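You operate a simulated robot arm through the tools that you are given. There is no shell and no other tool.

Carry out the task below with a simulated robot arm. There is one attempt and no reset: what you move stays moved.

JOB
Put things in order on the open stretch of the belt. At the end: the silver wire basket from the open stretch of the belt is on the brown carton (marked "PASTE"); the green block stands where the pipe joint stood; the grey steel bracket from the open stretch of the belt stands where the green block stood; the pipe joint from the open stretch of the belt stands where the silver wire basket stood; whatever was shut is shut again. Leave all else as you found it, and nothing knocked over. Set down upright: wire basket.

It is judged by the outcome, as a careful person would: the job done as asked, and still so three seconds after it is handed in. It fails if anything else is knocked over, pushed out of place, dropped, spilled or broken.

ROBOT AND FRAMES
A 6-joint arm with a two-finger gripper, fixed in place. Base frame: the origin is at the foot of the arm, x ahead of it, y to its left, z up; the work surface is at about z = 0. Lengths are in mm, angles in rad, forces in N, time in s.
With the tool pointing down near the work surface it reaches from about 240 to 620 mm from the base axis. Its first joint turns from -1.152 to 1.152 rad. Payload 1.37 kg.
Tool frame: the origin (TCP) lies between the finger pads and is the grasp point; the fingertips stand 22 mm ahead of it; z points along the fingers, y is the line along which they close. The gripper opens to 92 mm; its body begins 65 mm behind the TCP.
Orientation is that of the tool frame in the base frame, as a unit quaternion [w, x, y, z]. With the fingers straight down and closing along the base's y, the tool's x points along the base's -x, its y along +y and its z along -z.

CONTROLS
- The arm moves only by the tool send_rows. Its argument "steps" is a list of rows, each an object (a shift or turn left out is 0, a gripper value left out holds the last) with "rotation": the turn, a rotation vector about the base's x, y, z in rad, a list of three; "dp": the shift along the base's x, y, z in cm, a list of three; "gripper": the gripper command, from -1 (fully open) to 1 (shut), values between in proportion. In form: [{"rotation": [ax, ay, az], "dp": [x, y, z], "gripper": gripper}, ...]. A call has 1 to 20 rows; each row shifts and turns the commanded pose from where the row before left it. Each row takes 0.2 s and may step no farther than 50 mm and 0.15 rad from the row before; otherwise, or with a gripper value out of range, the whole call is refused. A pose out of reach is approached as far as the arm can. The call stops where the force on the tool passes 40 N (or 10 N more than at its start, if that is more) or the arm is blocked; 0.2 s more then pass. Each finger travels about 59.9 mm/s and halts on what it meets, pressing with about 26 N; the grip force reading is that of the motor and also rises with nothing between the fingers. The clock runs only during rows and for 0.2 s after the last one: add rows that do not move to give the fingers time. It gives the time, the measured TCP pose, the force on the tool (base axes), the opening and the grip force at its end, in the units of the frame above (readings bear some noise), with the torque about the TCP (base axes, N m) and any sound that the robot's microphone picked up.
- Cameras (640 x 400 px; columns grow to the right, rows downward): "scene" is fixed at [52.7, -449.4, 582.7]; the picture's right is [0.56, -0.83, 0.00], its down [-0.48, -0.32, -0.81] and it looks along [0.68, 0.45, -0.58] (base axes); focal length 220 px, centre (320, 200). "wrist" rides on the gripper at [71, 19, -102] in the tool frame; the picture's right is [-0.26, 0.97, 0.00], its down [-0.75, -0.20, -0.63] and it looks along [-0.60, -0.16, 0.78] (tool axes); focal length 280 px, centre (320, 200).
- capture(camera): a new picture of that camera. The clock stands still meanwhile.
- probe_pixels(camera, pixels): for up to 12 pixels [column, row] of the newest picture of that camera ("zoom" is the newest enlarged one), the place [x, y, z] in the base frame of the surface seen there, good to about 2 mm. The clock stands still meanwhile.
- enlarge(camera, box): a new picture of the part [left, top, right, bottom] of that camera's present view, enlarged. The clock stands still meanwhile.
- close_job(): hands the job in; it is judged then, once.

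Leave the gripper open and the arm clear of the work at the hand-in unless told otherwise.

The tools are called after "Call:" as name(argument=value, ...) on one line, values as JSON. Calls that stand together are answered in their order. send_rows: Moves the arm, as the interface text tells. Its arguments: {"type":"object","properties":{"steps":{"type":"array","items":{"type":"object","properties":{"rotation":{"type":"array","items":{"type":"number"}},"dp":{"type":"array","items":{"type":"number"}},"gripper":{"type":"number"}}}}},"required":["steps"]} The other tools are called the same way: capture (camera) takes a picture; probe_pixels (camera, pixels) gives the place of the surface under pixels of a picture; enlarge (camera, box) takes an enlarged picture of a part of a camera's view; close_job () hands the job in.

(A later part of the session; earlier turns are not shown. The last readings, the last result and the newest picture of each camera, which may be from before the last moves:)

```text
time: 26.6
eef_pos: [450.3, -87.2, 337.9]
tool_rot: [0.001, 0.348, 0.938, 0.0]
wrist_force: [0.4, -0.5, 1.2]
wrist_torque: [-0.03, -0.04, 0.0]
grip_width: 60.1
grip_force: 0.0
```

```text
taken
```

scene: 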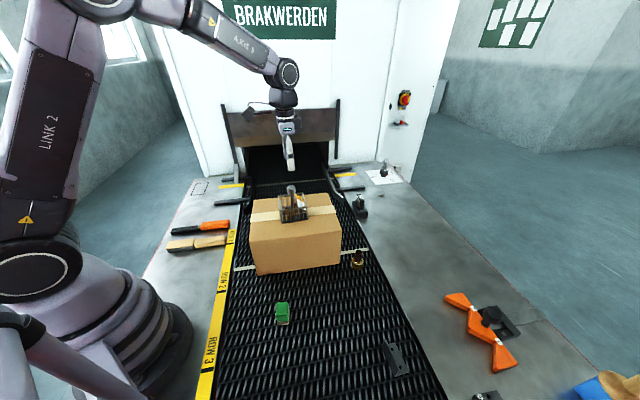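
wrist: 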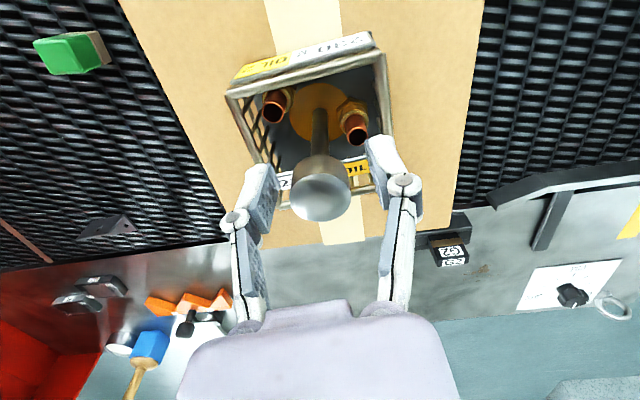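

The basket is stable. I'll travel to above the pipe joint at (495,-295), turning the tool so the camera side keeps away from the carton, then lower to about z=220.

Call:
send_rows(steps=[{"dp": [0.9, -4.15, 0], "rotation": [0, 0, 0.12]}, {"dp": [0.9, -4.15, 0], "rotation": [0, 0, 0.12]}, {"dp": [0.9, -4.15, 0], "rotation": [0, 0, 0.12]}, {"dp": [0.9, -4.15, 0], "rotation": [0, 0, 0.12]}, {"dp": [0.9, -4.15, 0], "rotation": [0, 0, 0.12]}, {"dp": [0, 0, -4.0], "rotation": [0, 0, 0.11]}, {"dp": [0, 0, -4.0]}, {"dp": [0, 0, -3.8]}, {"dp": [0, 0, 0]}])

Call:
capture(camera="wrist")

Call:
capture(camera="scene")

```text
time: 28.6
eef_pos: [494.8, -292.3, 219.0]
tool_rot: [0.001, 0.0, 1.0, 0.0]
wrist_force: [-0.3, -0.3, -1.0]
wrist_torque: [0.0, -0.03, -0.01]
grip_width: 59.9
grip_force: 0.0
```

```text
taken
```

wrist: 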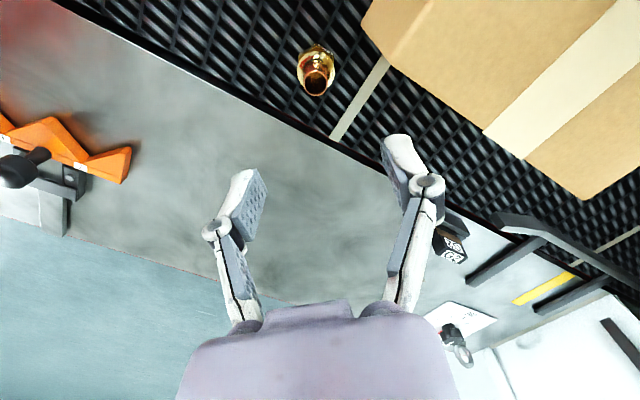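

```text
taken
```

scene: 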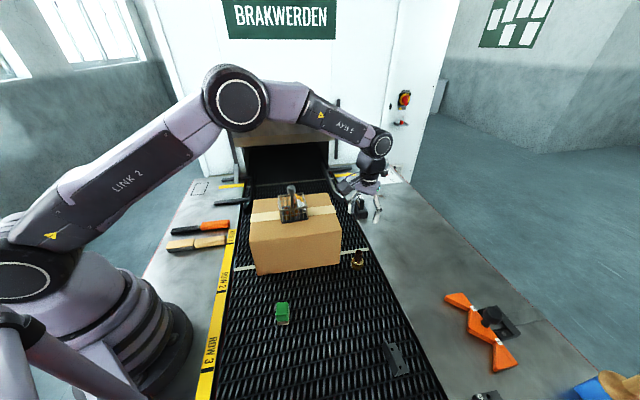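

I see the pipe joint at (316,70) in the wrist view. I'll enlarge and probe it.

Call:
enlarge(camera="wrist", box=[270, 30, 366, 110])

```text
5.00 times, centred on (318, 70) of wrist
```

zoom: 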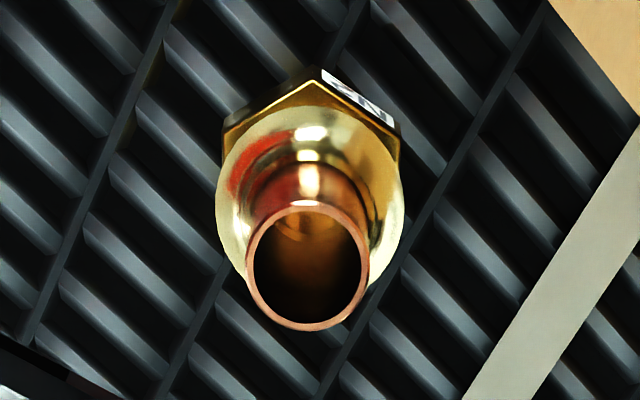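

Call:
probe_pixels(camera="zoom", pixels=[[308, 204], [250, 265], [364, 265], [308, 325], [268, 222], [348, 222], [268, 310], [348, 310], [220, 190], [402, 205], [310, 110], [320, 90]])

Call:
probe_pixels(camera="zoom", pixels=[[308, 190], [308, 175], [308, 160], [308, 140], [308, 120], [240, 265], [385, 265], [225, 150], [400, 150], [230, 120], [310, 75], [395, 130]])

```text
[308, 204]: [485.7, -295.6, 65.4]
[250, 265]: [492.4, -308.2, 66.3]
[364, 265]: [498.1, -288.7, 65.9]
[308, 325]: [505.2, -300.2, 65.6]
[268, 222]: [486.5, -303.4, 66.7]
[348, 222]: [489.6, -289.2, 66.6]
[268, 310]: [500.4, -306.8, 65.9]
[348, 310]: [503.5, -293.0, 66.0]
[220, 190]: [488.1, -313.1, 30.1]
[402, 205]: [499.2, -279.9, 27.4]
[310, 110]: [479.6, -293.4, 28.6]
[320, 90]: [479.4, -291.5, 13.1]
```

```text
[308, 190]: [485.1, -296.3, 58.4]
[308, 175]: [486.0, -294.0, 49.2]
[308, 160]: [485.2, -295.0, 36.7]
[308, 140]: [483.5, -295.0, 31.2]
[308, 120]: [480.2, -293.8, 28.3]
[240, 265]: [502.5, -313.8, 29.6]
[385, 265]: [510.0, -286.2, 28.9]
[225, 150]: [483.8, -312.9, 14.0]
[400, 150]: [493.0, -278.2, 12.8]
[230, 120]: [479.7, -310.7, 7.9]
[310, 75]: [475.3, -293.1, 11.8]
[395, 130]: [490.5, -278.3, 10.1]
```

The tube centre is near (495,-297), 20 mm across, with its top at z=66 and the flange top at z≈31. I'll average a couple of pose readings by holding still.

Call:
send_rows(steps=[{"dp": [0, 0, 0]}])

Call:
send_rows(steps=[{"dp": [0, 0, 0]}])

Call:
send_rows(steps=[{"dp": [0, 0, 0]}])

```text
time: 29.0
eef_pos: [495.6, -292.4, 218.5]
tool_rot: [0.001, -0.001, 1.0, 0.0]
wrist_force: [0.7, 0.0, -0.4]
wrist_torque: [-0.01, 0.01, -0.02]
grip_width: 60.0
grip_force: 0.1
```

```text
time: 29.4
eef_pos: [496.0, -293.1, 220.3]
tool_rot: [0.0, -0.001, 1.0, 0.001]
wrist_force: [-0.2, -0.1, 0.5]
wrist_torque: [0.05, -0.03, -0.02]
grip_width: 59.6
grip_force: 0.0
```

```text
time: 29.8
eef_pos: [494.4, -294.6, 218.6]
tool_rot: [0.001, 0.0, 1.0, 0.0]
wrist_force: [0.0, -0.1, 0.1]
wrist_torque: [-0.03, 0.0, 0.0]
grip_width: 59.6
grip_force: 0.0
```

The pose averages (495.2,-293.1,219.1). I'll shift y by about -3.8 mm and lower to z≈95 to check alignment.

Call:
send_rows(steps=[{"dp": [0, -0.38, -3.0]}, {"dp": [0, 0, -4.0]}, {"dp": [0, 0, -3.5]}, {"dp": [0, 0, -1.9]}, {"dp": [0, 0, 0]}])

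Call:
capture(camera="wrist")

Call:
enlarge(camera="scene", box=[280, 180, 420, 290])

```text
time: 31.0
eef_pos: [497.0, -295.4, 92.4]
tool_rot: [0.001, 0.0, 1.0, 0.0]
wrist_force: [-0.2, -0.1, -0.3]
wrist_torque: [0.0, 0.0, -0.01]
grip_width: 59.9
grip_force: 0.1
```

```text
taken
```

wrist: 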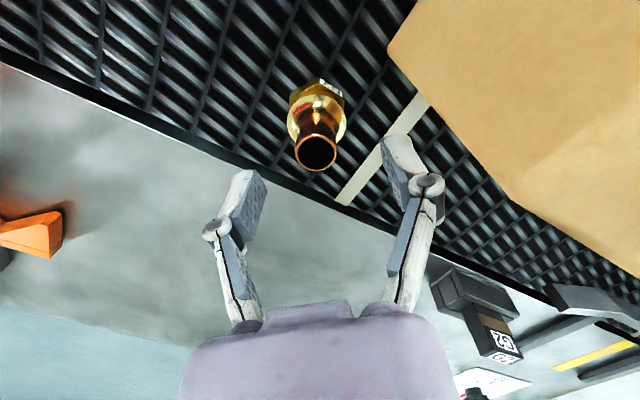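

```text
3.64 times, centred on (350, 235) of scene
```

zoom: 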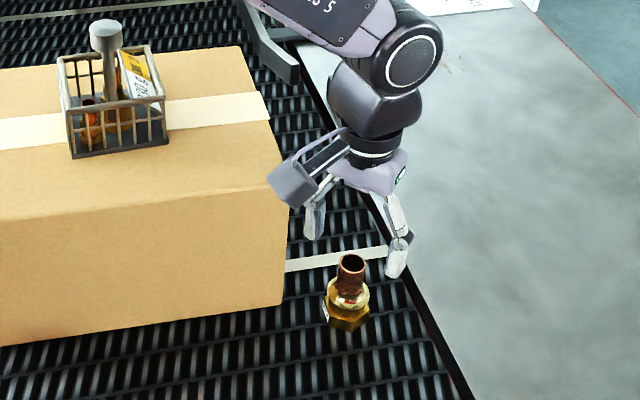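

The grey camera box at zoom (288,185) looks near the carton corner, so I'll probe its position before lowering further.

Call:
probe_pixels(camera="zoom", pixels=[[285, 185], [275, 178], [300, 172], [310, 185], [290, 205], [345, 155], [350, 262], [340, 258], [362, 258], [350, 310], [330, 315], [318, 200]])

```text
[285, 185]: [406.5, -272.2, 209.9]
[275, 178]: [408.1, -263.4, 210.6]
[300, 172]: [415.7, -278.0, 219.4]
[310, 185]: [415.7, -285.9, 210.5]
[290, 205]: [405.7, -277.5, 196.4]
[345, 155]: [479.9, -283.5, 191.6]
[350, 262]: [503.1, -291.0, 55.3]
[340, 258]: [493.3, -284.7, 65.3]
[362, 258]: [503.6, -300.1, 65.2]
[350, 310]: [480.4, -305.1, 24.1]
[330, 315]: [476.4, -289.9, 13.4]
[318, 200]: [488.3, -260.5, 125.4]
```

The camera box is about 60 mm in front of the carton face and its bottom is about 103 mm above the TCP, so it clears. I'll lower to z≈57 around the tube.

Call:
send_rows(steps=[{"dp": [0, 0, -1.2]}, {"dp": [0, 0, -1.2]}, {"dp": [0, 0, -1.2]}, {"dp": [0, 0, 0]}])

Call:
send_rows(steps=[{"dp": [0, 0, 0]}])

Call:
capture(camera="wrist")

Call:
enlarge(camera="scene", box=[310, 200, 410, 290])

```text
time: 32.0
eef_pos: [495.8, -296.5, 57.4]
tool_rot: [0.001, 0.0, 1.0, 0.0]
wrist_force: [0.7, 0.2, 0.1]
wrist_torque: [-0.01, 0.01, 0.01]
grip_width: 59.6
grip_force: 0.0
```

```text
time: 32.4
eef_pos: [495.4, -296.2, 57.2]
tool_rot: [0.001, 0.0, 1.0, 0.0]
wrist_force: [-0.5, -0.6, 0.8]
wrist_torque: [0.01, 0.02, 0.0]
grip_width: 59.4
grip_force: 0.1
```

```text
taken
```

wrist: 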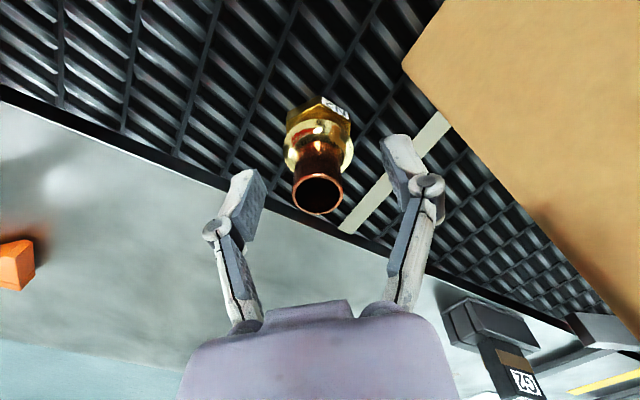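

```text
4.44 times, centred on (360, 245) of scene
```

zoom: 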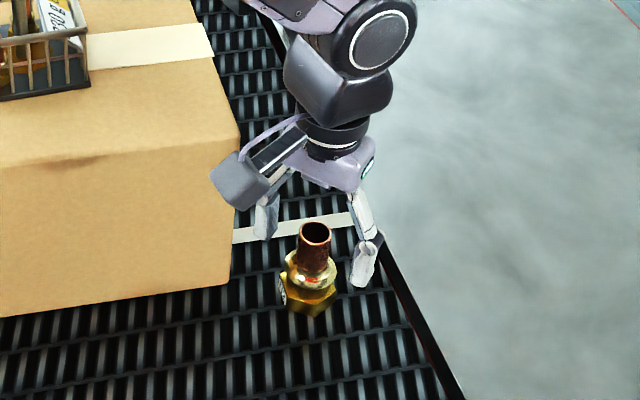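

The tube is centred between the fingers at (318,192). I'll close on it.

Call:
send_rows(steps=[{"dp": [-0.1, 0, 0], "gripper": 0.0}, {"dp": [0, 0, 0], "gripper": 0.3}, {"dp": [0, 0, 0], "gripper": 0.5}, {"dp": [0, 0, 0], "gripper": 0.7}, {"dp": [0, 0, 0], "gripper": 1.0}, {"dp": [0, 0, 0]}])

Call:
send_rows(steps=[{"dp": [0, 0, 0.5]}, {"dp": [0, 0, 0.5]}, {"dp": [0, 0, 0.5]}, {"dp": [0, 0, 0]}])

Call:
capture(camera="wrist")

Call:
enlarge(camera="scene", box=[310, 200, 410, 290])

```text
time: 33.8
eef_pos: [494.9, -296.1, 57.8]
tool_rot: [0.001, -0.001, 1.0, -0.001]
wrist_force: [-0.5, -1.2, 1.4]
wrist_torque: [-0.08, -0.04, -0.03]
grip_width: 21.2
grip_force: 26.0
```

```text
time: 34.8
eef_pos: [494.9, -295.6, 73.7]
tool_rot: [0.001, 0.0, 1.0, -0.001]
wrist_force: [0.0, 0.4, -2.4]
wrist_torque: [0.03, 0.02, 0.02]
grip_width: 21.3
grip_force: 25.8
```

```text
taken
```

wrist: 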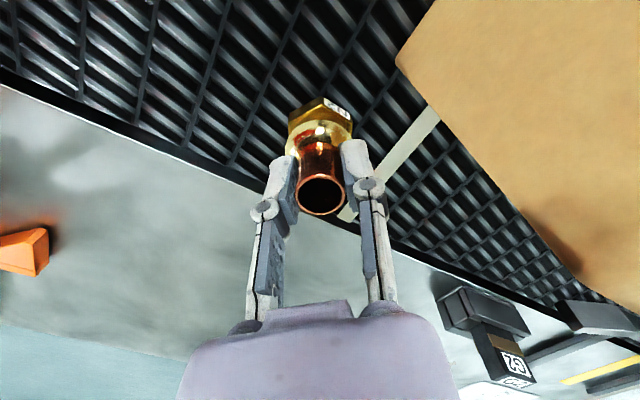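

```text
4.44 times, centred on (360, 245) of scene
```

zoom: 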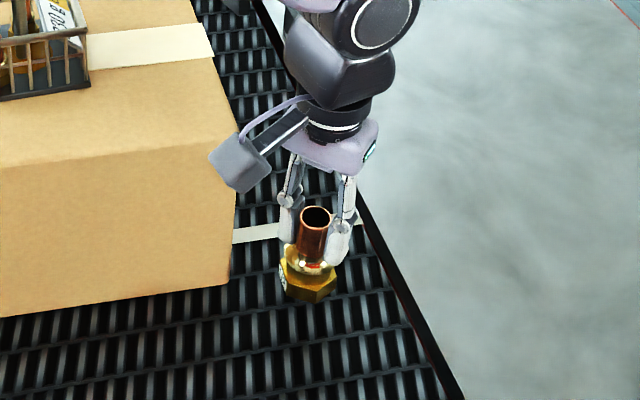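

The joint is held upright. I'll raise to about z=150 and carry it to above the basket's old place, (283,-339).

Call:
send_rows(steps=[{"dp": [0, 0, 1.0]}, {"dp": [0, 0, 2.0]}, {"dp": [0, 0, 2.0]}, {"dp": [0, 0, 2.0]}, {"dp": [0, 0, 1.0]}, {"dp": [-1.2, -0.24, 0]}, {"dp": [-2.2, -0.45, 0]}, {"dp": [-2.2, -0.45, 0]}, {"dp": [-2.2, -0.45, 0]}, {"dp": [-2.2, -0.45, 0]}, {"dp": [-2.2, -0.45, 0]}, {"dp": [-2.2, -0.45, 0]}, {"dp": [-2.2, -0.45, 0]}, {"dp": [-2.2, -0.45, 0]}, {"dp": [-1.6, -0.32, 0]}, {"dp": [-0.8, -0.1, 0]}, {"dp": [0, 0, 0]}])

Call:
send_rows(steps=[{"dp": [0, 0, 0]}])

Call:
send_rows(steps=[{"dp": [0, 0, 0]}])

Call:
capture(camera="scene")

```text
time: 38.4
eef_pos: [281.9, -336.9, 154.0]
tool_rot: [0.001, 0.0, 1.0, 0.0]
wrist_force: [0.1, -0.4, -1.5]
wrist_torque: [0.02, -0.01, 0.02]
grip_width: 21.6
grip_force: 25.9
```

```text
time: 38.8
eef_pos: [280.9, -337.1, 153.6]
tool_rot: [0.001, 0.0, 1.0, 0.0]
wrist_force: [-0.5, 0.1, -1.9]
wrist_torque: [0.01, -0.01, -0.02]
grip_width: 21.3
grip_force: 26.0
```

```text
time: 39.2
eef_pos: [282.1, -336.7, 154.5]
tool_rot: [0.001, 0.0, 1.0, 0.0]
wrist_force: [0.4, -0.1, -1.9]
wrist_torque: [-0.03, -0.01, 0.0]
grip_width: 21.3
grip_force: 25.8
```

```text
taken
```

scene: 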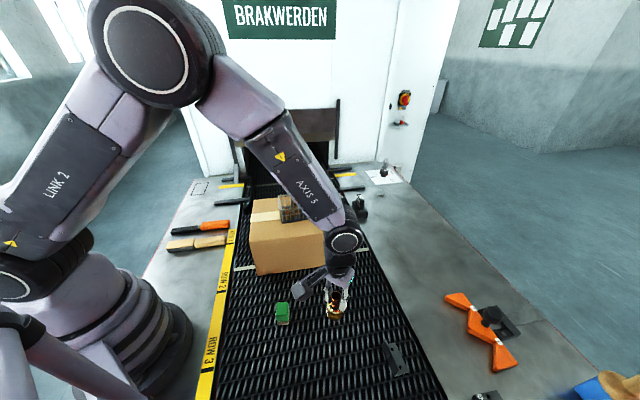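

The joint is at about (281.6,-336.9). I'll fine-correct by (1.5,-2.5) mm and lower to just above the belt.

Call:
send_rows(steps=[{"dp": [0.15, -0.25, -1.0]}, {"dp": [0, 0, -2.0]}, {"dp": [0, 0, -2.0]}, {"dp": [0, 0, -2.0]}, {"dp": [0, 0, -1.5]}, {"dp": [0, 0, -0.7]}, {"dp": [0, 0, 0]}])

Call:
send_rows(steps=[{"dp": [0, 0, -0.15]}, {"dp": [0, 0, -0.1]}, {"dp": [0, 0, 0]}])

```text
time: 40.8
eef_pos: [283.6, -340.8, 60.7]
tool_rot: [0.001, 0.0, 1.0, 0.0]
wrist_force: [0.1, 0.0, -2.1]
wrist_torque: [0.02, -0.01, 0.0]
grip_width: 21.3
grip_force: 25.9
```

```text
time: 41.6
eef_pos: [284.3, -341.1, 59.2]
tool_rot: [0.0, 0.0, 1.0, 0.0]
wrist_force: [-0.3, 0.8, 3.3]
wrist_torque: [0.08, 0.01, 0.06]
grip_width: 21.2
grip_force: 26.1
```

Contact felt (force changed from -2.1 to +3.3 N). I'll settle 0.5 mm more and open.

Call:
send_rows(steps=[{"dp": [0, 0, -0.03]}, {"dp": [0, 0, 0], "gripper": 0.5}, {"dp": [0, 0, 0], "gripper": 0.3}, {"dp": [0, 0, 0], "gripper": 0.0}, {"dp": [0, 0, 0]}])

Call:
enlarge(camera="scene", box=[260, 285, 420, 385])

Call:
capture(camera="wrist")

```text
time: 42.8
eef_pos: [282.8, -342.1, 57.8]
tool_rot: [0.001, 0.0, 1.0, -0.001]
wrist_force: [0.4, 0.4, -0.7]
wrist_torque: [0.0, 0.01, 0.0]
grip_width: 46.3
grip_force: 0.1
```

```text
4.00 times, centred on (340, 335) of scene
```

zoom: 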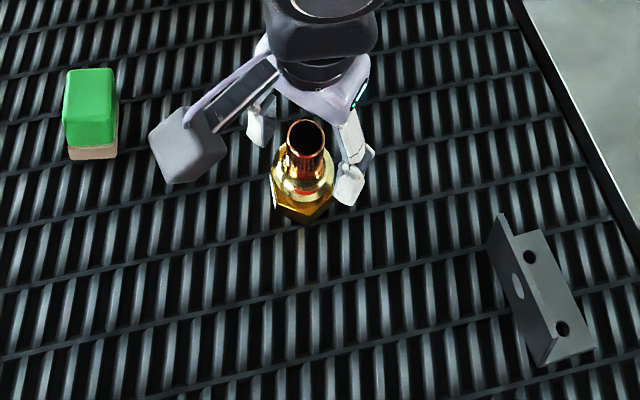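

```text
taken
```

wrist: 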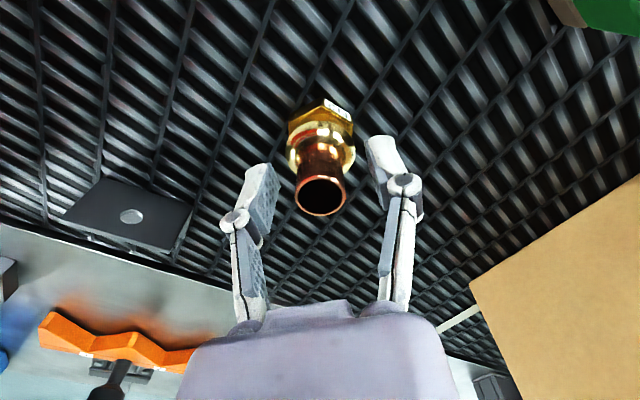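

The joint stands freely upright. I'll probe where it ended up, then rise clear.

Call:
probe_pixels(camera="zoom", pixels=[[288, 138], [322, 138], [305, 152], [303, 165], [303, 205], [280, 205], [330, 205]])

Call:
send_rows(steps=[{"dp": [0, 0, 1.0]}, {"dp": [0, 0, 2.0]}, {"dp": [0, 0, 3.0]}, {"dp": [0, 0, 3.0]}, {"dp": [0, 0, 3.0]}, {"dp": [0, 0, 2.0]}])

Call:
capture(camera="wrist")

Call:
capture(camera="scene")

```text
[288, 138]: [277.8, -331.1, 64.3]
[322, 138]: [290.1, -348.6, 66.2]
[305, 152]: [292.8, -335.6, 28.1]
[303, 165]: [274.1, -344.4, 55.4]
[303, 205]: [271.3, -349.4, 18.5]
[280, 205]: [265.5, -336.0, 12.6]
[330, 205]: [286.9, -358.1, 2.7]
```

```text
time: 44.2
eef_pos: [284.4, -340.5, 197.4]
tool_rot: [0.0, 0.0, 1.0, 0.0]
wrist_force: [0.1, 0.1, 0.5]
wrist_torque: [-0.01, 0.01, -0.02]
grip_width: 46.1
grip_force: 0.1
```

```text
taken
```

wrist: 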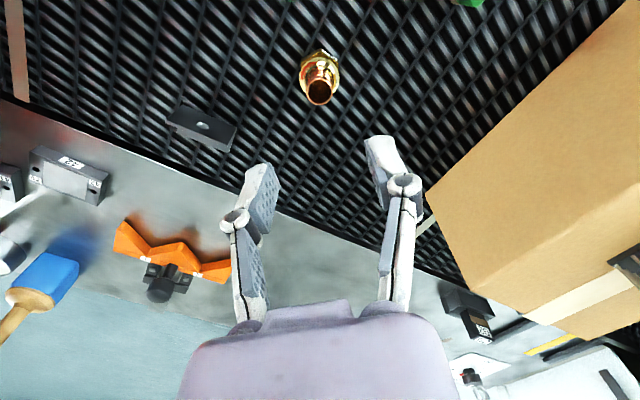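

```text
taken
```

scene: 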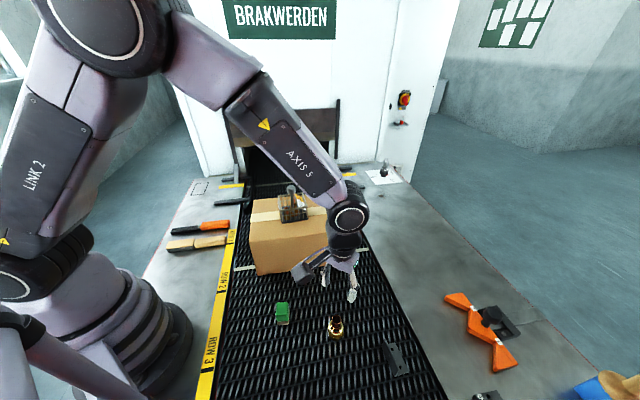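

The joint stands at about (284,-340), where the basket was. Next is the green block: I'll move above it at about z=190 and turn to its sides (closing along about 39°).

Call:
send_rows(steps=[{"dp": [-0.61, 1.83, 0], "rotation": [0, 0, -0.127]}, {"dp": [-0.61, 1.83, 0], "rotation": [0, 0, -0.127]}, {"dp": [-0.61, 1.83, 0], "rotation": [0, 0, -0.127]}, {"dp": [-0.61, 1.83, 0], "rotation": [0, 0, -0.127]}, {"dp": [-0.61, 1.83, 0], "rotation": [0, 0, -0.127]}, {"dp": [-0.61, 1.83, 0], "rotation": [0, 0, -0.127]}, {"dp": [-0.61, 1.83, 0], "rotation": [0, 0, -0.127]}, {"dp": [0, 0, 0]}])

Call:
capture(camera="wrist")

```text
time: 46.0
eef_pos: [241.9, -213.9, 197.9]
tool_rot: [0.0, 0.431, 0.902, -0.001]
wrist_force: [-0.5, 0.2, -0.5]
wrist_torque: [0.01, 0.03, -0.03]
grip_width: 45.9
grip_force: 0.0
```

```text
taken
```

wrist: 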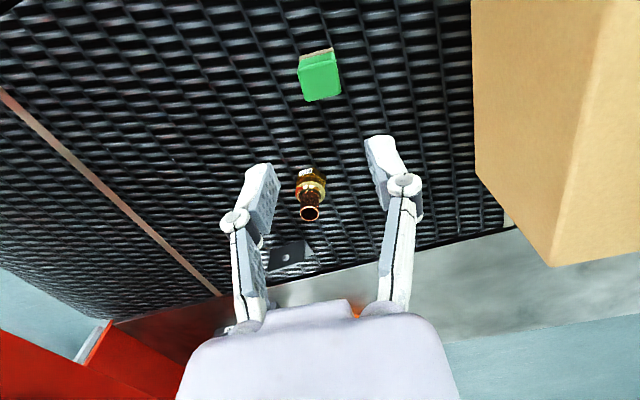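

The green block is at (320,77), nearly square to the view. I'll enlarge it and probe it.

Call:
enlarge(camera="wrist", box=[272, 35, 368, 115])

Call:
send_rows(steps=[{"dp": [0, 0, 0]}])

Call:
send_rows(steps=[{"dp": [0, 0, 0]}])

```text
5.00 times, centred on (320, 75) of wrist
```

zoom: 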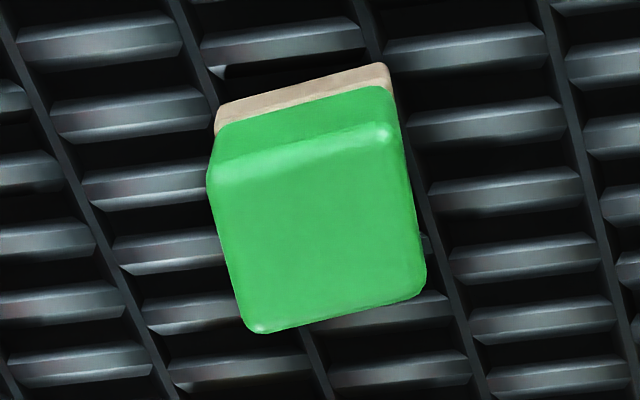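

```text
time: 46.4
eef_pos: [240.5, -214.6, 198.2]
tool_rot: [0.001, 0.431, 0.903, 0.0]
wrist_force: [-1.2, -0.2, 0.3]
wrist_torque: [-0.02, 0.0, 0.01]
grip_width: 46.1
grip_force: 0.2
```

```text
time: 46.8
eef_pos: [241.4, -214.2, 198.0]
tool_rot: [0.001, 0.43, 0.903, 0.0]
wrist_force: [0.2, -0.1, 0.2]
wrist_torque: [-0.02, 0.01, 0.02]
grip_width: 46.0
grip_force: 0.1
```

I'll probe the block's top face corners and edges in the zoom.

Call:
probe_pixels(camera="zoom", pixels=[[214, 185], [388, 135], [422, 280], [255, 325], [300, 158], [340, 310], [235, 260], [408, 210], [320, 230], [220, 130], [388, 72], [300, 90]])

```text
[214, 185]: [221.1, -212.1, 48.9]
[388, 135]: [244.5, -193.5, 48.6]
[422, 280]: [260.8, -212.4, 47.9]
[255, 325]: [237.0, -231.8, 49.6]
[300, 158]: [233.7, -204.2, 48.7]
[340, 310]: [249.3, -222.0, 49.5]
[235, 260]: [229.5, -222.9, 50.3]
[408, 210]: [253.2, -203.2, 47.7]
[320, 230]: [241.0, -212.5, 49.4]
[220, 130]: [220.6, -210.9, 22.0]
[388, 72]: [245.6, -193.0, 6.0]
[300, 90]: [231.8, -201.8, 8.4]
```

The block's top is 30×25 mm, centred at (240.9,-212.5), with yaw matching the gripper. I'll open to about 60 mm, align and lower to z≈36.

Call:
send_rows(steps=[{"dp": [-0.03, 0.17, -3.0], "gripper": -0.3}, {"dp": [0, 0, -4.0]}, {"dp": [0, 0, -4.0]}, {"dp": [0, 0, -2.5]}, {"dp": [0, 0, -1.5]}, {"dp": [0, 0, -1.2]}, {"dp": [0, 0, 0]}])

Call:
capture(camera="wrist")

Call:
enlarge(camera="scene", box=[230, 250, 350, 350])

```text
time: 48.4
eef_pos: [242.2, -211.9, 35.5]
tool_rot: [0.002, 0.431, 0.902, 0.0]
wrist_force: [0.5, -0.5, 0.0]
wrist_torque: [0.01, -0.01, -0.01]
grip_width: 59.6
grip_force: 0.0
```

```text
taken
```

wrist: 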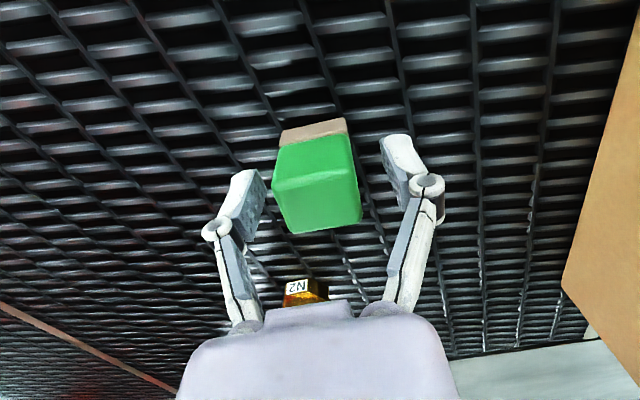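

```text
4.00 times, centred on (290, 300) of scene
```

zoom: 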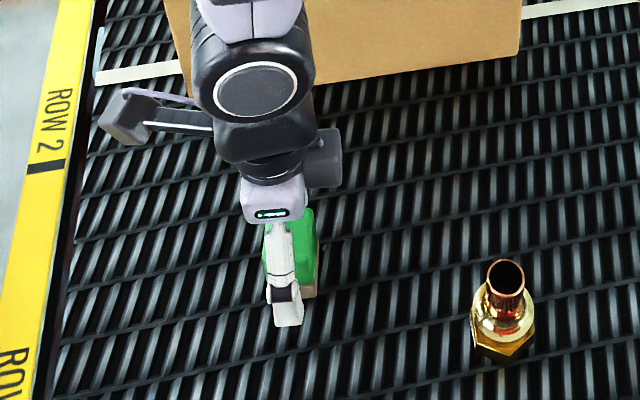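

The block is centred between the fingers. I'll close on it and lift 15 mm.

Call:
send_rows(steps=[{"dp": [0, 0, 0], "gripper": 0.1}, {"dp": [0, 0, 0], "gripper": 0.3}, {"dp": [0, 0, 0], "gripper": 0.5}, {"dp": [0, 0, 0], "gripper": 1.0}, {"dp": [0, 0, 0]}])

Call:
send_rows(steps=[{"dp": [0, 0, 0.5]}, {"dp": [0, 0, 0.5]}, {"dp": [0, 0, 0.5]}, {"dp": [0, 0, 0]}])

Call:
capture(camera="wrist")

Call:
enlarge(camera="scene", box=[230, 250, 350, 350])

```text
time: 49.6
eef_pos: [240.0, -211.4, 35.6]
tool_rot: [0.001, 0.43, 0.903, 0.0]
wrist_force: [-0.5, 1.5, -0.4]
wrist_torque: [0.01, 0.03, 0.02]
grip_width: 33.1
grip_force: 26.0
```

```text
time: 50.6
eef_pos: [241.2, -209.6, 49.7]
tool_rot: [0.001, 0.43, 0.903, 0.0]
wrist_force: [0.3, -0.5, -0.3]
wrist_torque: [0.03, -0.01, 0.0]
grip_width: 33.0
grip_force: 26.3
```

```text
taken
```

wrist: 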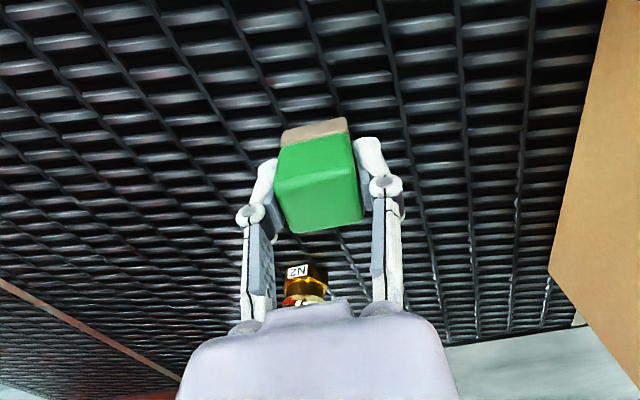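

```text
4.00 times, centred on (290, 300) of scene
```

zoom: 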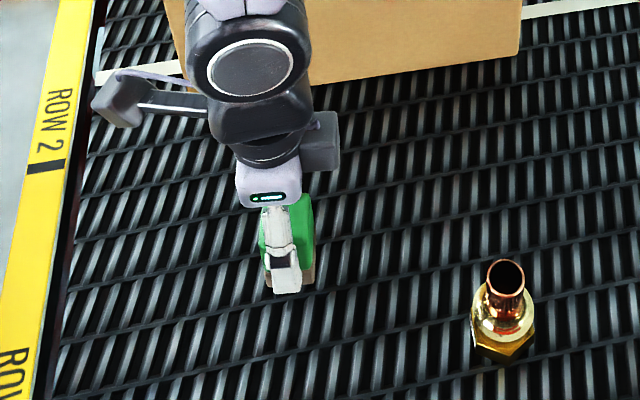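

The light block is held well. I'll lift it to about z=220, above the carton's height, before travelling.

Call:
send_rows(steps=[{"dp": [0, 0, 1.0]}, {"dp": [0, 0, 2.0]}, {"dp": [0, 0, 3.0]}, {"dp": [0, 0, 3.0]}, {"dp": [0, 0, 3.0]}, {"dp": [0, 0, 3.0]}, {"dp": [0, 0, 2.0]}, {"dp": [0, 0, 0]}])

Call:
send_rows(steps=[{"dp": [0.95, -0.32, 0], "rotation": [0, 0, 0.0685]}, {"dp": [1.9, -0.64, 0], "rotation": [0, 0, 0.0685]}, {"dp": [2.28, -0.76, 0], "rotation": [0, 0, 0.0685]}, {"dp": [2.28, -0.76, 0], "rotation": [0, 0, 0.0685]}, {"dp": [2.28, -0.76, 0], "rotation": [0, 0, 0.0685]}, {"dp": [2.28, -0.76, 0], "rotation": [0, 0, 0.0685]}, {"dp": [2.28, -0.76, 0], "rotation": [0, 0, 0.0685]}, {"dp": [2.28, -0.76, 0], "rotation": [0, 0, 0.0685]}, {"dp": [2.28, -0.76, 0], "rotation": [0, 0, 0.0685]}, {"dp": [2.28, -0.76, 0], "rotation": [0, 0, 0.0685]}, {"dp": [2.28, -0.76, 0], "rotation": [0, 0, 0.0685]}, {"dp": [1.3, -0.45, 0], "rotation": [0, 0, 0.0685]}, {"dp": [0.66, -0.22, 0], "rotation": [0, 0, 0.0685]}, {"dp": [0, 0, 0]}])

Call:
send_rows(steps=[{"dp": [0, 0, 0]}])

Call:
send_rows(steps=[{"dp": [0, 0, 0]}])

Call:
capture(camera="scene")

Call:
capture(camera="wrist")

```text
time: 52.4
eef_pos: [243.6, -211.7, 219.7]
tool_rot: [0.001, 0.43, 0.903, 0.0]
wrist_force: [-0.5, 0.5, 0.3]
wrist_torque: [-0.01, -0.03, 0.0]
grip_width: 32.9
grip_force: 26.2
```

```text
time: 55.4
eef_pos: [495.0, -295.5, 221.6]
tool_rot: [0.001, -0.001, 1.0, 0.0]
wrist_force: [0.4, -0.7, 0.0]
wrist_torque: [-0.02, 0.02, 0.0]
grip_width: 33.1
grip_force: 26.5
```

```text
time: 55.8
eef_pos: [494.9, -296.6, 222.4]
tool_rot: [0.001, -0.001, 1.0, 0.0]
wrist_force: [0.2, -0.8, -0.3]
wrist_torque: [-0.01, 0.01, -0.02]
grip_width: 32.9
grip_force: 26.1
```

```text
time: 56.2
eef_pos: [493.6, -295.9, 220.7]
tool_rot: [0.001, 0.0, 1.0, 0.0]
wrist_force: [0.3, 0.3, -1.1]
wrist_torque: [-0.04, 0.01, 0.02]
grip_width: 33.2
grip_force: 25.9
```

```text
taken
```

scene: 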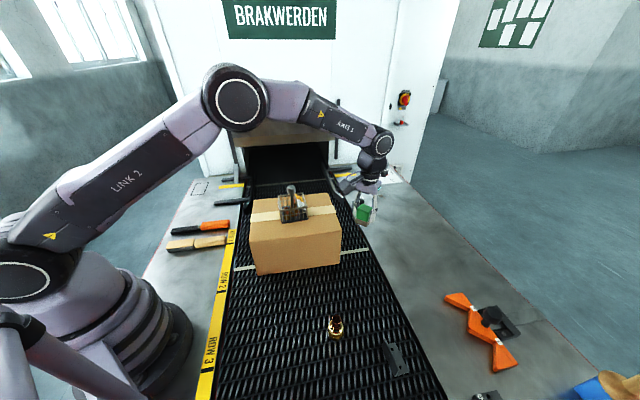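

```text
taken
```

wrist: 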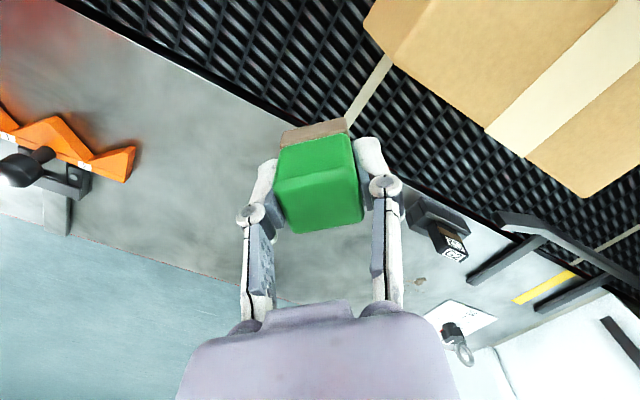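

I'm over the joint's old spot at (494.5,-296). I'll lower to about z=60, checking the clearance to the carton on the way.

Call:
send_rows(steps=[{"dp": [0, 0, -2.0]}, {"dp": [0, 0, -3.0]}, {"dp": [0, 0, -3.0]}, {"dp": [0, 0, -3.0]}, {"dp": [0, 0, -3.0]}, {"dp": [0, 0, -1.5]}, {"dp": [0, 0, -0.5]}, {"dp": [0, 0, 0]}])

Call:
enlarge(camera="scene", box=[290, 190, 410, 290])

Call:
capture(camera="wrist")

```text
time: 58.0
eef_pos: [492.5, -295.2, 61.1]
tool_rot: [0.0, 0.0, 1.0, 0.0]
wrist_force: [0.5, -0.3, -0.6]
wrist_torque: [0.04, -0.03, 0.04]
grip_width: 33.4
grip_force: 25.8
```

```text
4.00 times, centred on (350, 240) of scene
```

zoom: 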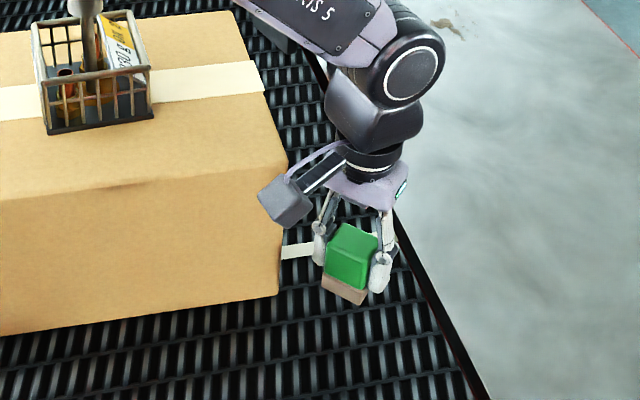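

```text
taken
```

wrist: 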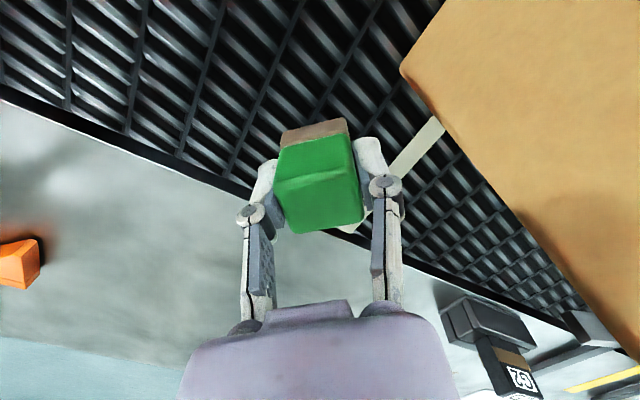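

It's clear of the carton. I'll lower to about z=38.

Call:
send_rows(steps=[{"dp": [0, 0, -0.8]}, {"dp": [0, 0, -0.8]}, {"dp": [0, 0, -0.5]}, {"dp": [0, 0, 0]}])

Call:
send_rows(steps=[{"dp": [0, 0, -0.15]}, {"dp": [0, 0, 0]}])

```text
time: 59.0
eef_pos: [493.9, -295.2, 40.7]
tool_rot: [0.0, 0.0, 1.0, 0.0]
wrist_force: [0.2, 0.5, -1.2]
wrist_torque: [0.02, 0.02, 0.01]
grip_width: 33.2
grip_force: 26.0
```

```text
time: 59.6
eef_pos: [493.5, -296.2, 39.3]
tool_rot: [0.0, 0.001, 1.0, -0.001]
wrist_force: [-0.2, -0.9, 0.3]
wrist_torque: [0.0, 0.02, 0.02]
grip_width: 33.3
grip_force: 26.0
```

No contact yet, so I'll continue in 1.5 mm steps.

Call:
send_rows(steps=[{"dp": [0, 0, -0.15]}, {"dp": [0, 0, 0]}])

Call:
send_rows(steps=[{"dp": [0, 0, -0.12]}, {"dp": [0, 0, 0]}])

```text
time: 60.2
eef_pos: [493.7, -296.1, 37.5]
tool_rot: [0.001, 0.001, 1.0, 0.001]
wrist_force: [0.1, -0.5, -0.5]
wrist_torque: [0.01, 0.04, -0.02]
grip_width: 33.4
grip_force: 26.0
```

```text
time: 60.8
eef_pos: [494.4, -296.5, 36.2]
tool_rot: [0.0, 0.0, 1.0, 0.001]
wrist_force: [-0.4, -0.6, -1.2]
wrist_torque: [-0.01, 0.01, 0.01]
grip_width: 33.1
grip_force: 26.1
```

Call:
send_rows(steps=[{"dp": [0, 0, -0.08]}, {"dp": [0, 0, 0]}])

Call:
enlarge(camera="scene", box=[310, 210, 400, 290])

```text
time: 61.4
eef_pos: [493.8, -297.4, 35.7]
tool_rot: [0.0, 0.0, 1.0, -0.001]
wrist_force: [-4.8, 1.9, 9.7]
wrist_torque: [0.1, 0.14, -0.01]
grip_width: 33.1
grip_force: 25.7
```

```text
5.00 times, centred on (355, 250) of scene
```

zoom: 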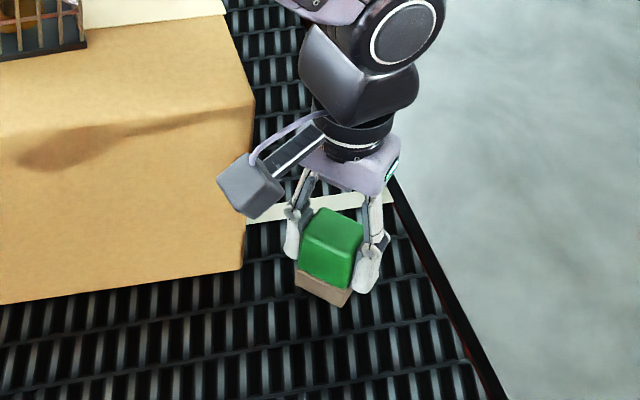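

The block touches the belt (about 10 N). I'll release gently to about 46 mm.

Call:
send_rows(steps=[{"dp": [0, 0, 0.04]}, {"dp": [0, 0, 0], "gripper": 0.25}, {"dp": [0, 0, 0], "gripper": 0.15}, {"dp": [0, 0, 0], "gripper": 0.0}, {"dp": [0, 0, 0]}])

Call:
capture(camera="wrist")

Call:
send_rows(steps=[{"dp": [0, 0, 1.0]}, {"dp": [0, 0, 2.0]}, {"dp": [0, 0, 3.0]}, {"dp": [0, 0, 4.0]}, {"dp": [0, 0, 4.0]}, {"dp": [0, 0, 3.0]}, {"dp": [0, 0, 1.0]}])

Call:
capture(camera="scene")

Call:
capture(camera="wrist")

```text
time: 62.6
eef_pos: [492.9, -297.1, 35.2]
tool_rot: [0.002, 0.0, 1.0, 0.001]
wrist_force: [0.1, 0.5, -0.4]
wrist_torque: [-0.02, -0.02, 0.01]
grip_width: 45.9
grip_force: 0.0
```

```text
taken
```

wrist: 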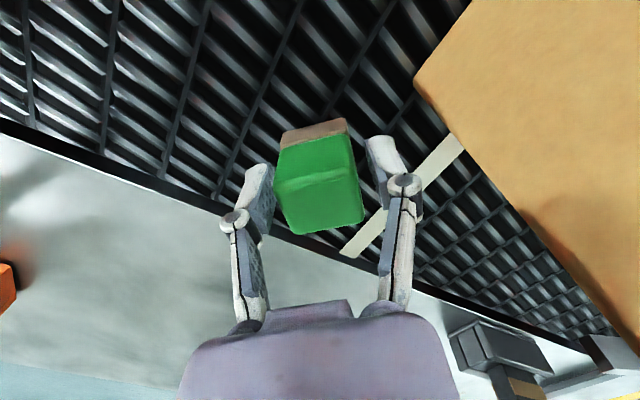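

```text
time: 64.2
eef_pos: [495.1, -295.6, 216.2]
tool_rot: [0.0, 0.001, 1.0, 0.0]
wrist_force: [-0.7, 0.2, 0.8]
wrist_torque: [0.01, -0.03, 0.01]
grip_width: 46.0
grip_force: 0.0
```

```text
taken
```

scene: 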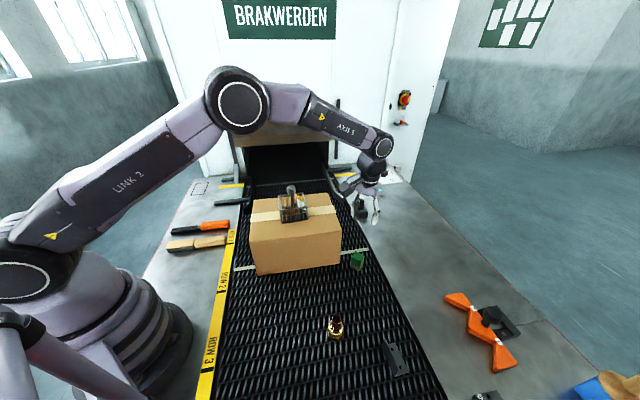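

```text
taken
```

wrist: 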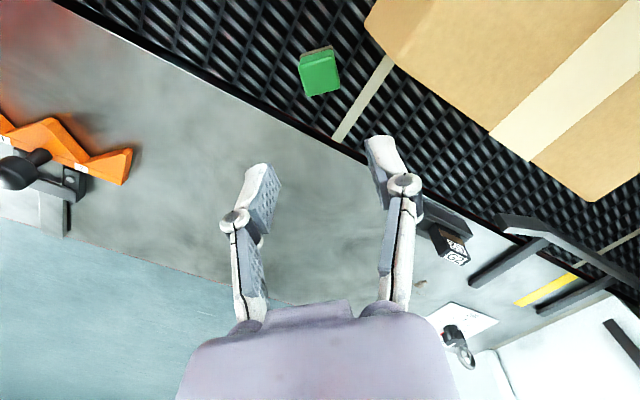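

The block stands upright at the joint's old spot. Next is the bracket: I'll fly to above its upright plate at (298,-468), turning the tool so the fingers close across the plate.

Call:
send_rows(steps=[{"dp": [-1.6, -1.4, 0], "rotation": [0, 0, 0.09]}, {"dp": [-2.4, -2.1, 0], "rotation": [0, 0, 0.09]}, {"dp": [-2.4, -2.1, 0], "rotation": [0, 0, 0.09]}, {"dp": [-2.4, -2.1, 0], "rotation": [0, 0, 0.09]}, {"dp": [-2.4, -2.1, 0], "rotation": [0, 0, 0.09]}, {"dp": [-2.4, -2.1, 0], "rotation": [0, 0, 0.09]}, {"dp": [-2.4, -2.1, 0], "rotation": [0, 0, 0.09]}, {"dp": [-2.4, -2.1, 0], "rotation": [0, 0, 0.09]}, {"dp": [-1.3, -1.1, 0], "rotation": [0, 0, 0.09]}, {"dp": [0, 0, 0]}])

Call:
capture(camera="wrist")

Call:
capture(camera="scene")

```text
time: 66.4
eef_pos: [298.3, -468.3, 216.6]
tool_rot: [0.001, -0.394, 0.919, 0.0]
wrist_force: [0.7, 0.5, 0.1]
wrist_torque: [-0.02, 0.0, -0.02]
grip_width: 46.1
grip_force: 0.1
```

```text
taken
```

wrist: 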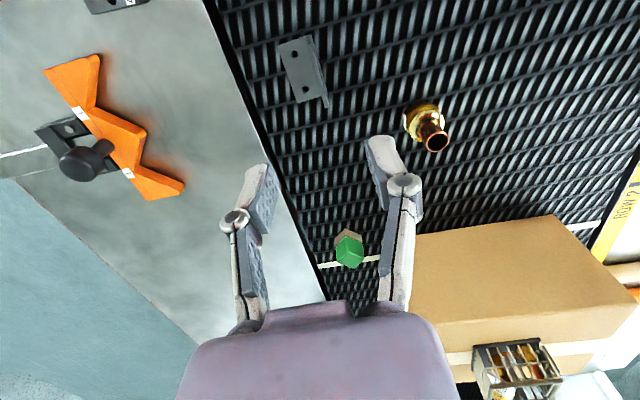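

```text
taken
```

scene: 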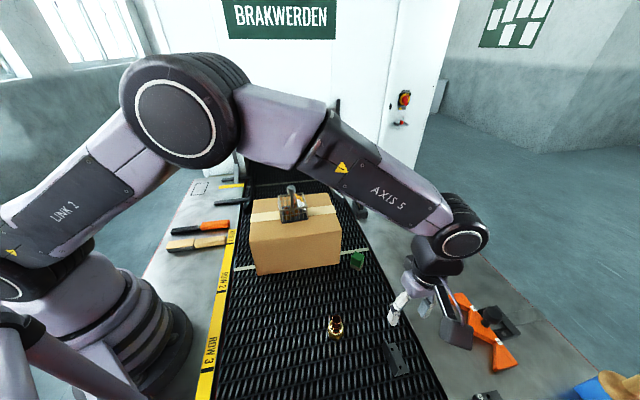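

The bracket is at (303,70). I'll enlarge and probe it, and also the orange clamp nearby for clearance.

Call:
enlarge(camera="wrist", box=[255, 25, 351, 115])

Call:
probe_pixels(camera="wrist", pixels=[[70, 70], [75, 160], [120, 135], [160, 185], [100, 5], [425, 130], [350, 250], [430, 105]])

Call:
send_rows(steps=[{"dp": [0, 0, 0]}])

Call:
send_rows(steps=[{"dp": [0, 0, 0]}])

```text
4.44 times, centred on (303, 70) of wrist
```

zoom: 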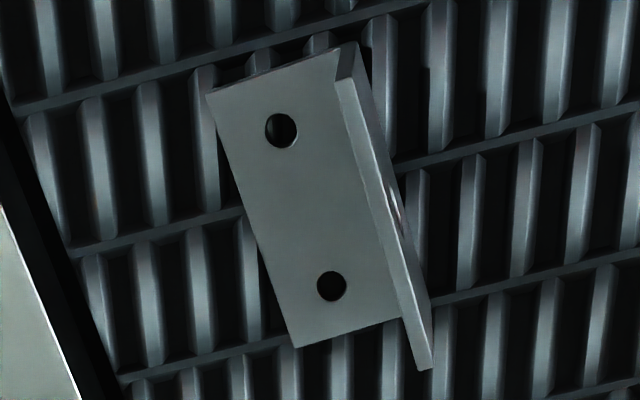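

```text
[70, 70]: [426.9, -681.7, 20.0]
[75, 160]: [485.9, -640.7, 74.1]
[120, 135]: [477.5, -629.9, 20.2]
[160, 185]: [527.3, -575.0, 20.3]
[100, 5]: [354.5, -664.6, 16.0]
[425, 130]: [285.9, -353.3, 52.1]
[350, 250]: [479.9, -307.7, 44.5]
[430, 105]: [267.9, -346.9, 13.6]
```

```text
time: 66.8
eef_pos: [297.4, -468.2, 215.4]
tool_rot: [0.0, -0.394, 0.919, 0.0]
wrist_force: [0.5, -0.5, -0.4]
wrist_torque: [0.0, 0.01, -0.01]
grip_width: 45.9
grip_force: 0.1
```

```text
time: 67.2
eef_pos: [298.5, -469.0, 216.2]
tool_rot: [0.002, -0.394, 0.919, 0.001]
wrist_force: [0.7, -0.2, 0.0]
wrist_torque: [-0.01, -0.02, 0.01]
grip_width: 46.0
grip_force: 0.2
```

I'll probe the plate's top edge and the flange corners in this zoom.

Call:
probe_pixels(camera="zoom", pixels=[[344, 85], [355, 120], [371, 180], [388, 235], [405, 290], [424, 358], [211, 98], [330, 56], [396, 314], [299, 342], [347, 60], [260, 220]])

Call:
probe_pixels(camera="zoom", pixels=[[339, 88], [350, 88], [381, 240], [396, 240], [416, 355], [430, 355], [362, 180], [378, 180]])

```text
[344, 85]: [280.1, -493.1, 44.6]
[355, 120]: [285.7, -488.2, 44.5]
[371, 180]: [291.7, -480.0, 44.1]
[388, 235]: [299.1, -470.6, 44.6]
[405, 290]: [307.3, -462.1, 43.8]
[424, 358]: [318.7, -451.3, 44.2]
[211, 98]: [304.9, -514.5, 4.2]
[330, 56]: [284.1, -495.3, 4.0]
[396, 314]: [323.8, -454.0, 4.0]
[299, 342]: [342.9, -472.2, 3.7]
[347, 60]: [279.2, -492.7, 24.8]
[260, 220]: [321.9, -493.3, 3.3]
```

```text
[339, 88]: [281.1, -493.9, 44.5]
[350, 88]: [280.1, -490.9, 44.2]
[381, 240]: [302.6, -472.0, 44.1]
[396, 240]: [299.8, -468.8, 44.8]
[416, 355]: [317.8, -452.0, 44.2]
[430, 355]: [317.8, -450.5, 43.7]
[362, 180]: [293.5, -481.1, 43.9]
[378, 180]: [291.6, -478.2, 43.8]
```

The plate's mid-point is about (299,-471), 4 mm thick, with its top at z=44. I'll correct by (1.1,-2.3) mm and lower to z≈72 for a check.

Call:
send_rows(steps=[{"dp": [0.11, -0.23, -3.0]}, {"dp": [0, 0, -4.0]}, {"dp": [0, 0, -4.0]}, {"dp": [0, 0, -2.4]}, {"dp": [0, 0, -1.0]}, {"dp": [0, 0, 0]}])

Call:
capture(camera="wrist")

Call:
enlarge(camera="scene", box=[340, 280, 460, 390])

```text
time: 68.6
eef_pos: [298.8, -470.0, 70.3]
tool_rot: [0.001, -0.394, 0.919, -0.001]
wrist_force: [-0.6, -1.0, 0.5]
wrist_torque: [-0.02, -0.01, 0.03]
grip_width: 45.9
grip_force: 0.0
```

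```text
taken
```

wrist: 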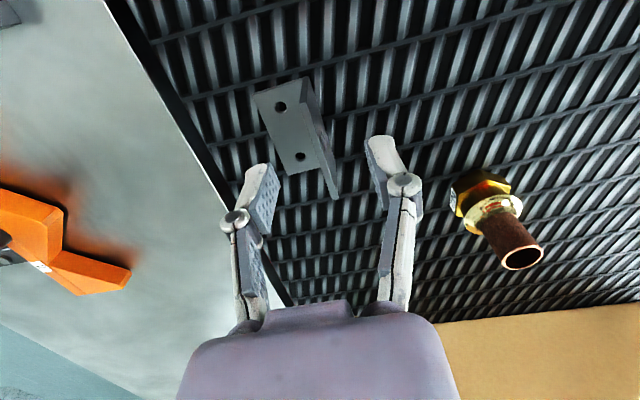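

```text
3.64 times, centred on (400, 335) of scene
```

zoom: 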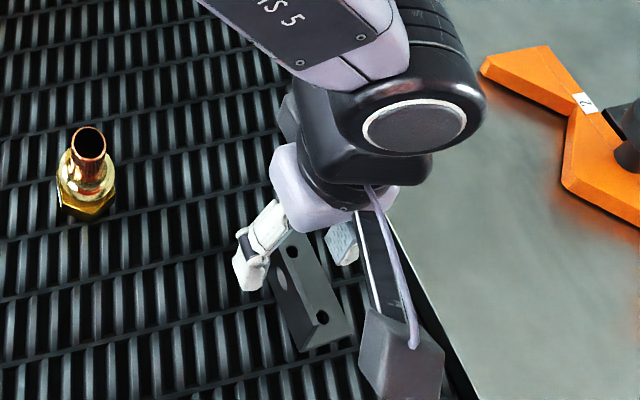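

The plate is centred across the fingers at (320,142). I'll probe its ends again from this closer view.

Call:
enlarge(camera="wrist", box=[240, 60, 360, 210])

```text
2.67 times, centred on (300, 135) of wrist
```

zoom: 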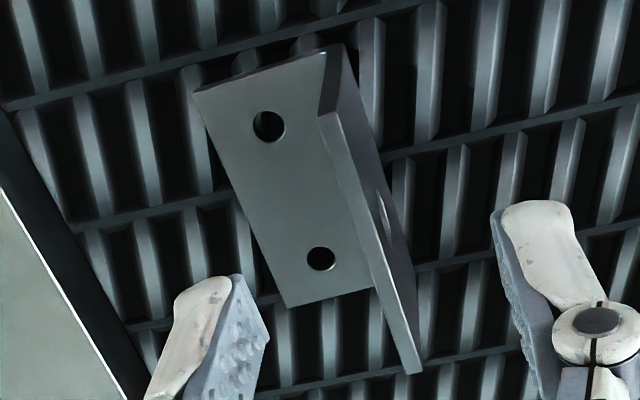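

Call:
probe_pixels(camera="zoom", pixels=[[325, 116], [332, 112], [340, 150], [366, 220], [385, 280], [413, 368], [418, 368], [396, 300], [408, 300], [200, 95], [292, 303], [368, 290]])

```text
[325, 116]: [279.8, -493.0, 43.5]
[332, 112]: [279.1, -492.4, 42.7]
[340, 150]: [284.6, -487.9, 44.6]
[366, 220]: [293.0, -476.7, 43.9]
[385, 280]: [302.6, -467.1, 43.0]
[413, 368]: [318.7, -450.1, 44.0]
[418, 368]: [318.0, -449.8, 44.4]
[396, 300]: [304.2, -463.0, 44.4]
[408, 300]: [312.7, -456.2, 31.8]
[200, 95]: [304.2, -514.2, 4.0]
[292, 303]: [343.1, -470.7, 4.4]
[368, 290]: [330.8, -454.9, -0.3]
```

The plate mid is (299.2,-471.3), matching the TCP. I'll lower to z≈33 and close on the plate.

Call:
send_rows(steps=[{"dp": [0, 0, -1.5]}, {"dp": [0, 0, -1.2]}, {"dp": [0, 0, -0.8]}, {"dp": [0, 0, -0.3]}, {"dp": [0, 0, 0]}])

Call:
capture(camera="wrist")

Call:
enlarge(camera="scene", box=[340, 290, 460, 390])

```text
time: 69.8
eef_pos: [298.9, -470.0, 34.0]
tool_rot: [0.001, -0.394, 0.919, 0.001]
wrist_force: [-0.1, 0.7, 0.8]
wrist_torque: [0.03, 0.01, -0.01]
grip_width: 46.1
grip_force: 0.0
```

```text
taken
```

wrist: 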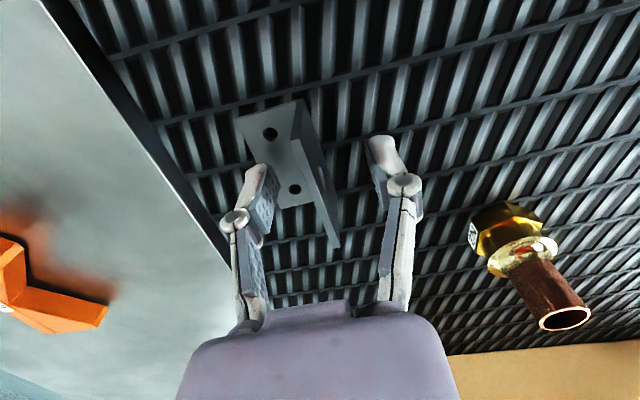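

```text
4.00 times, centred on (400, 340) of scene
```

zoom: 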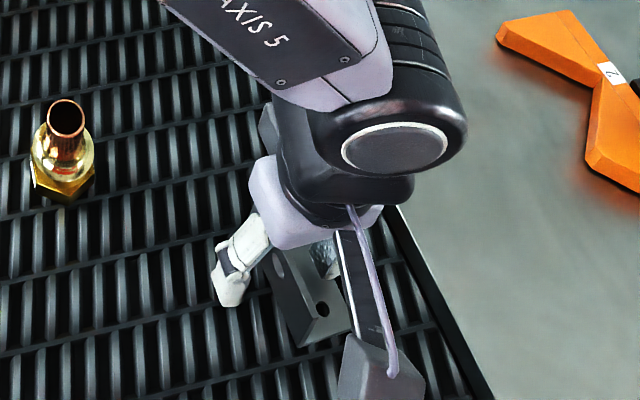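

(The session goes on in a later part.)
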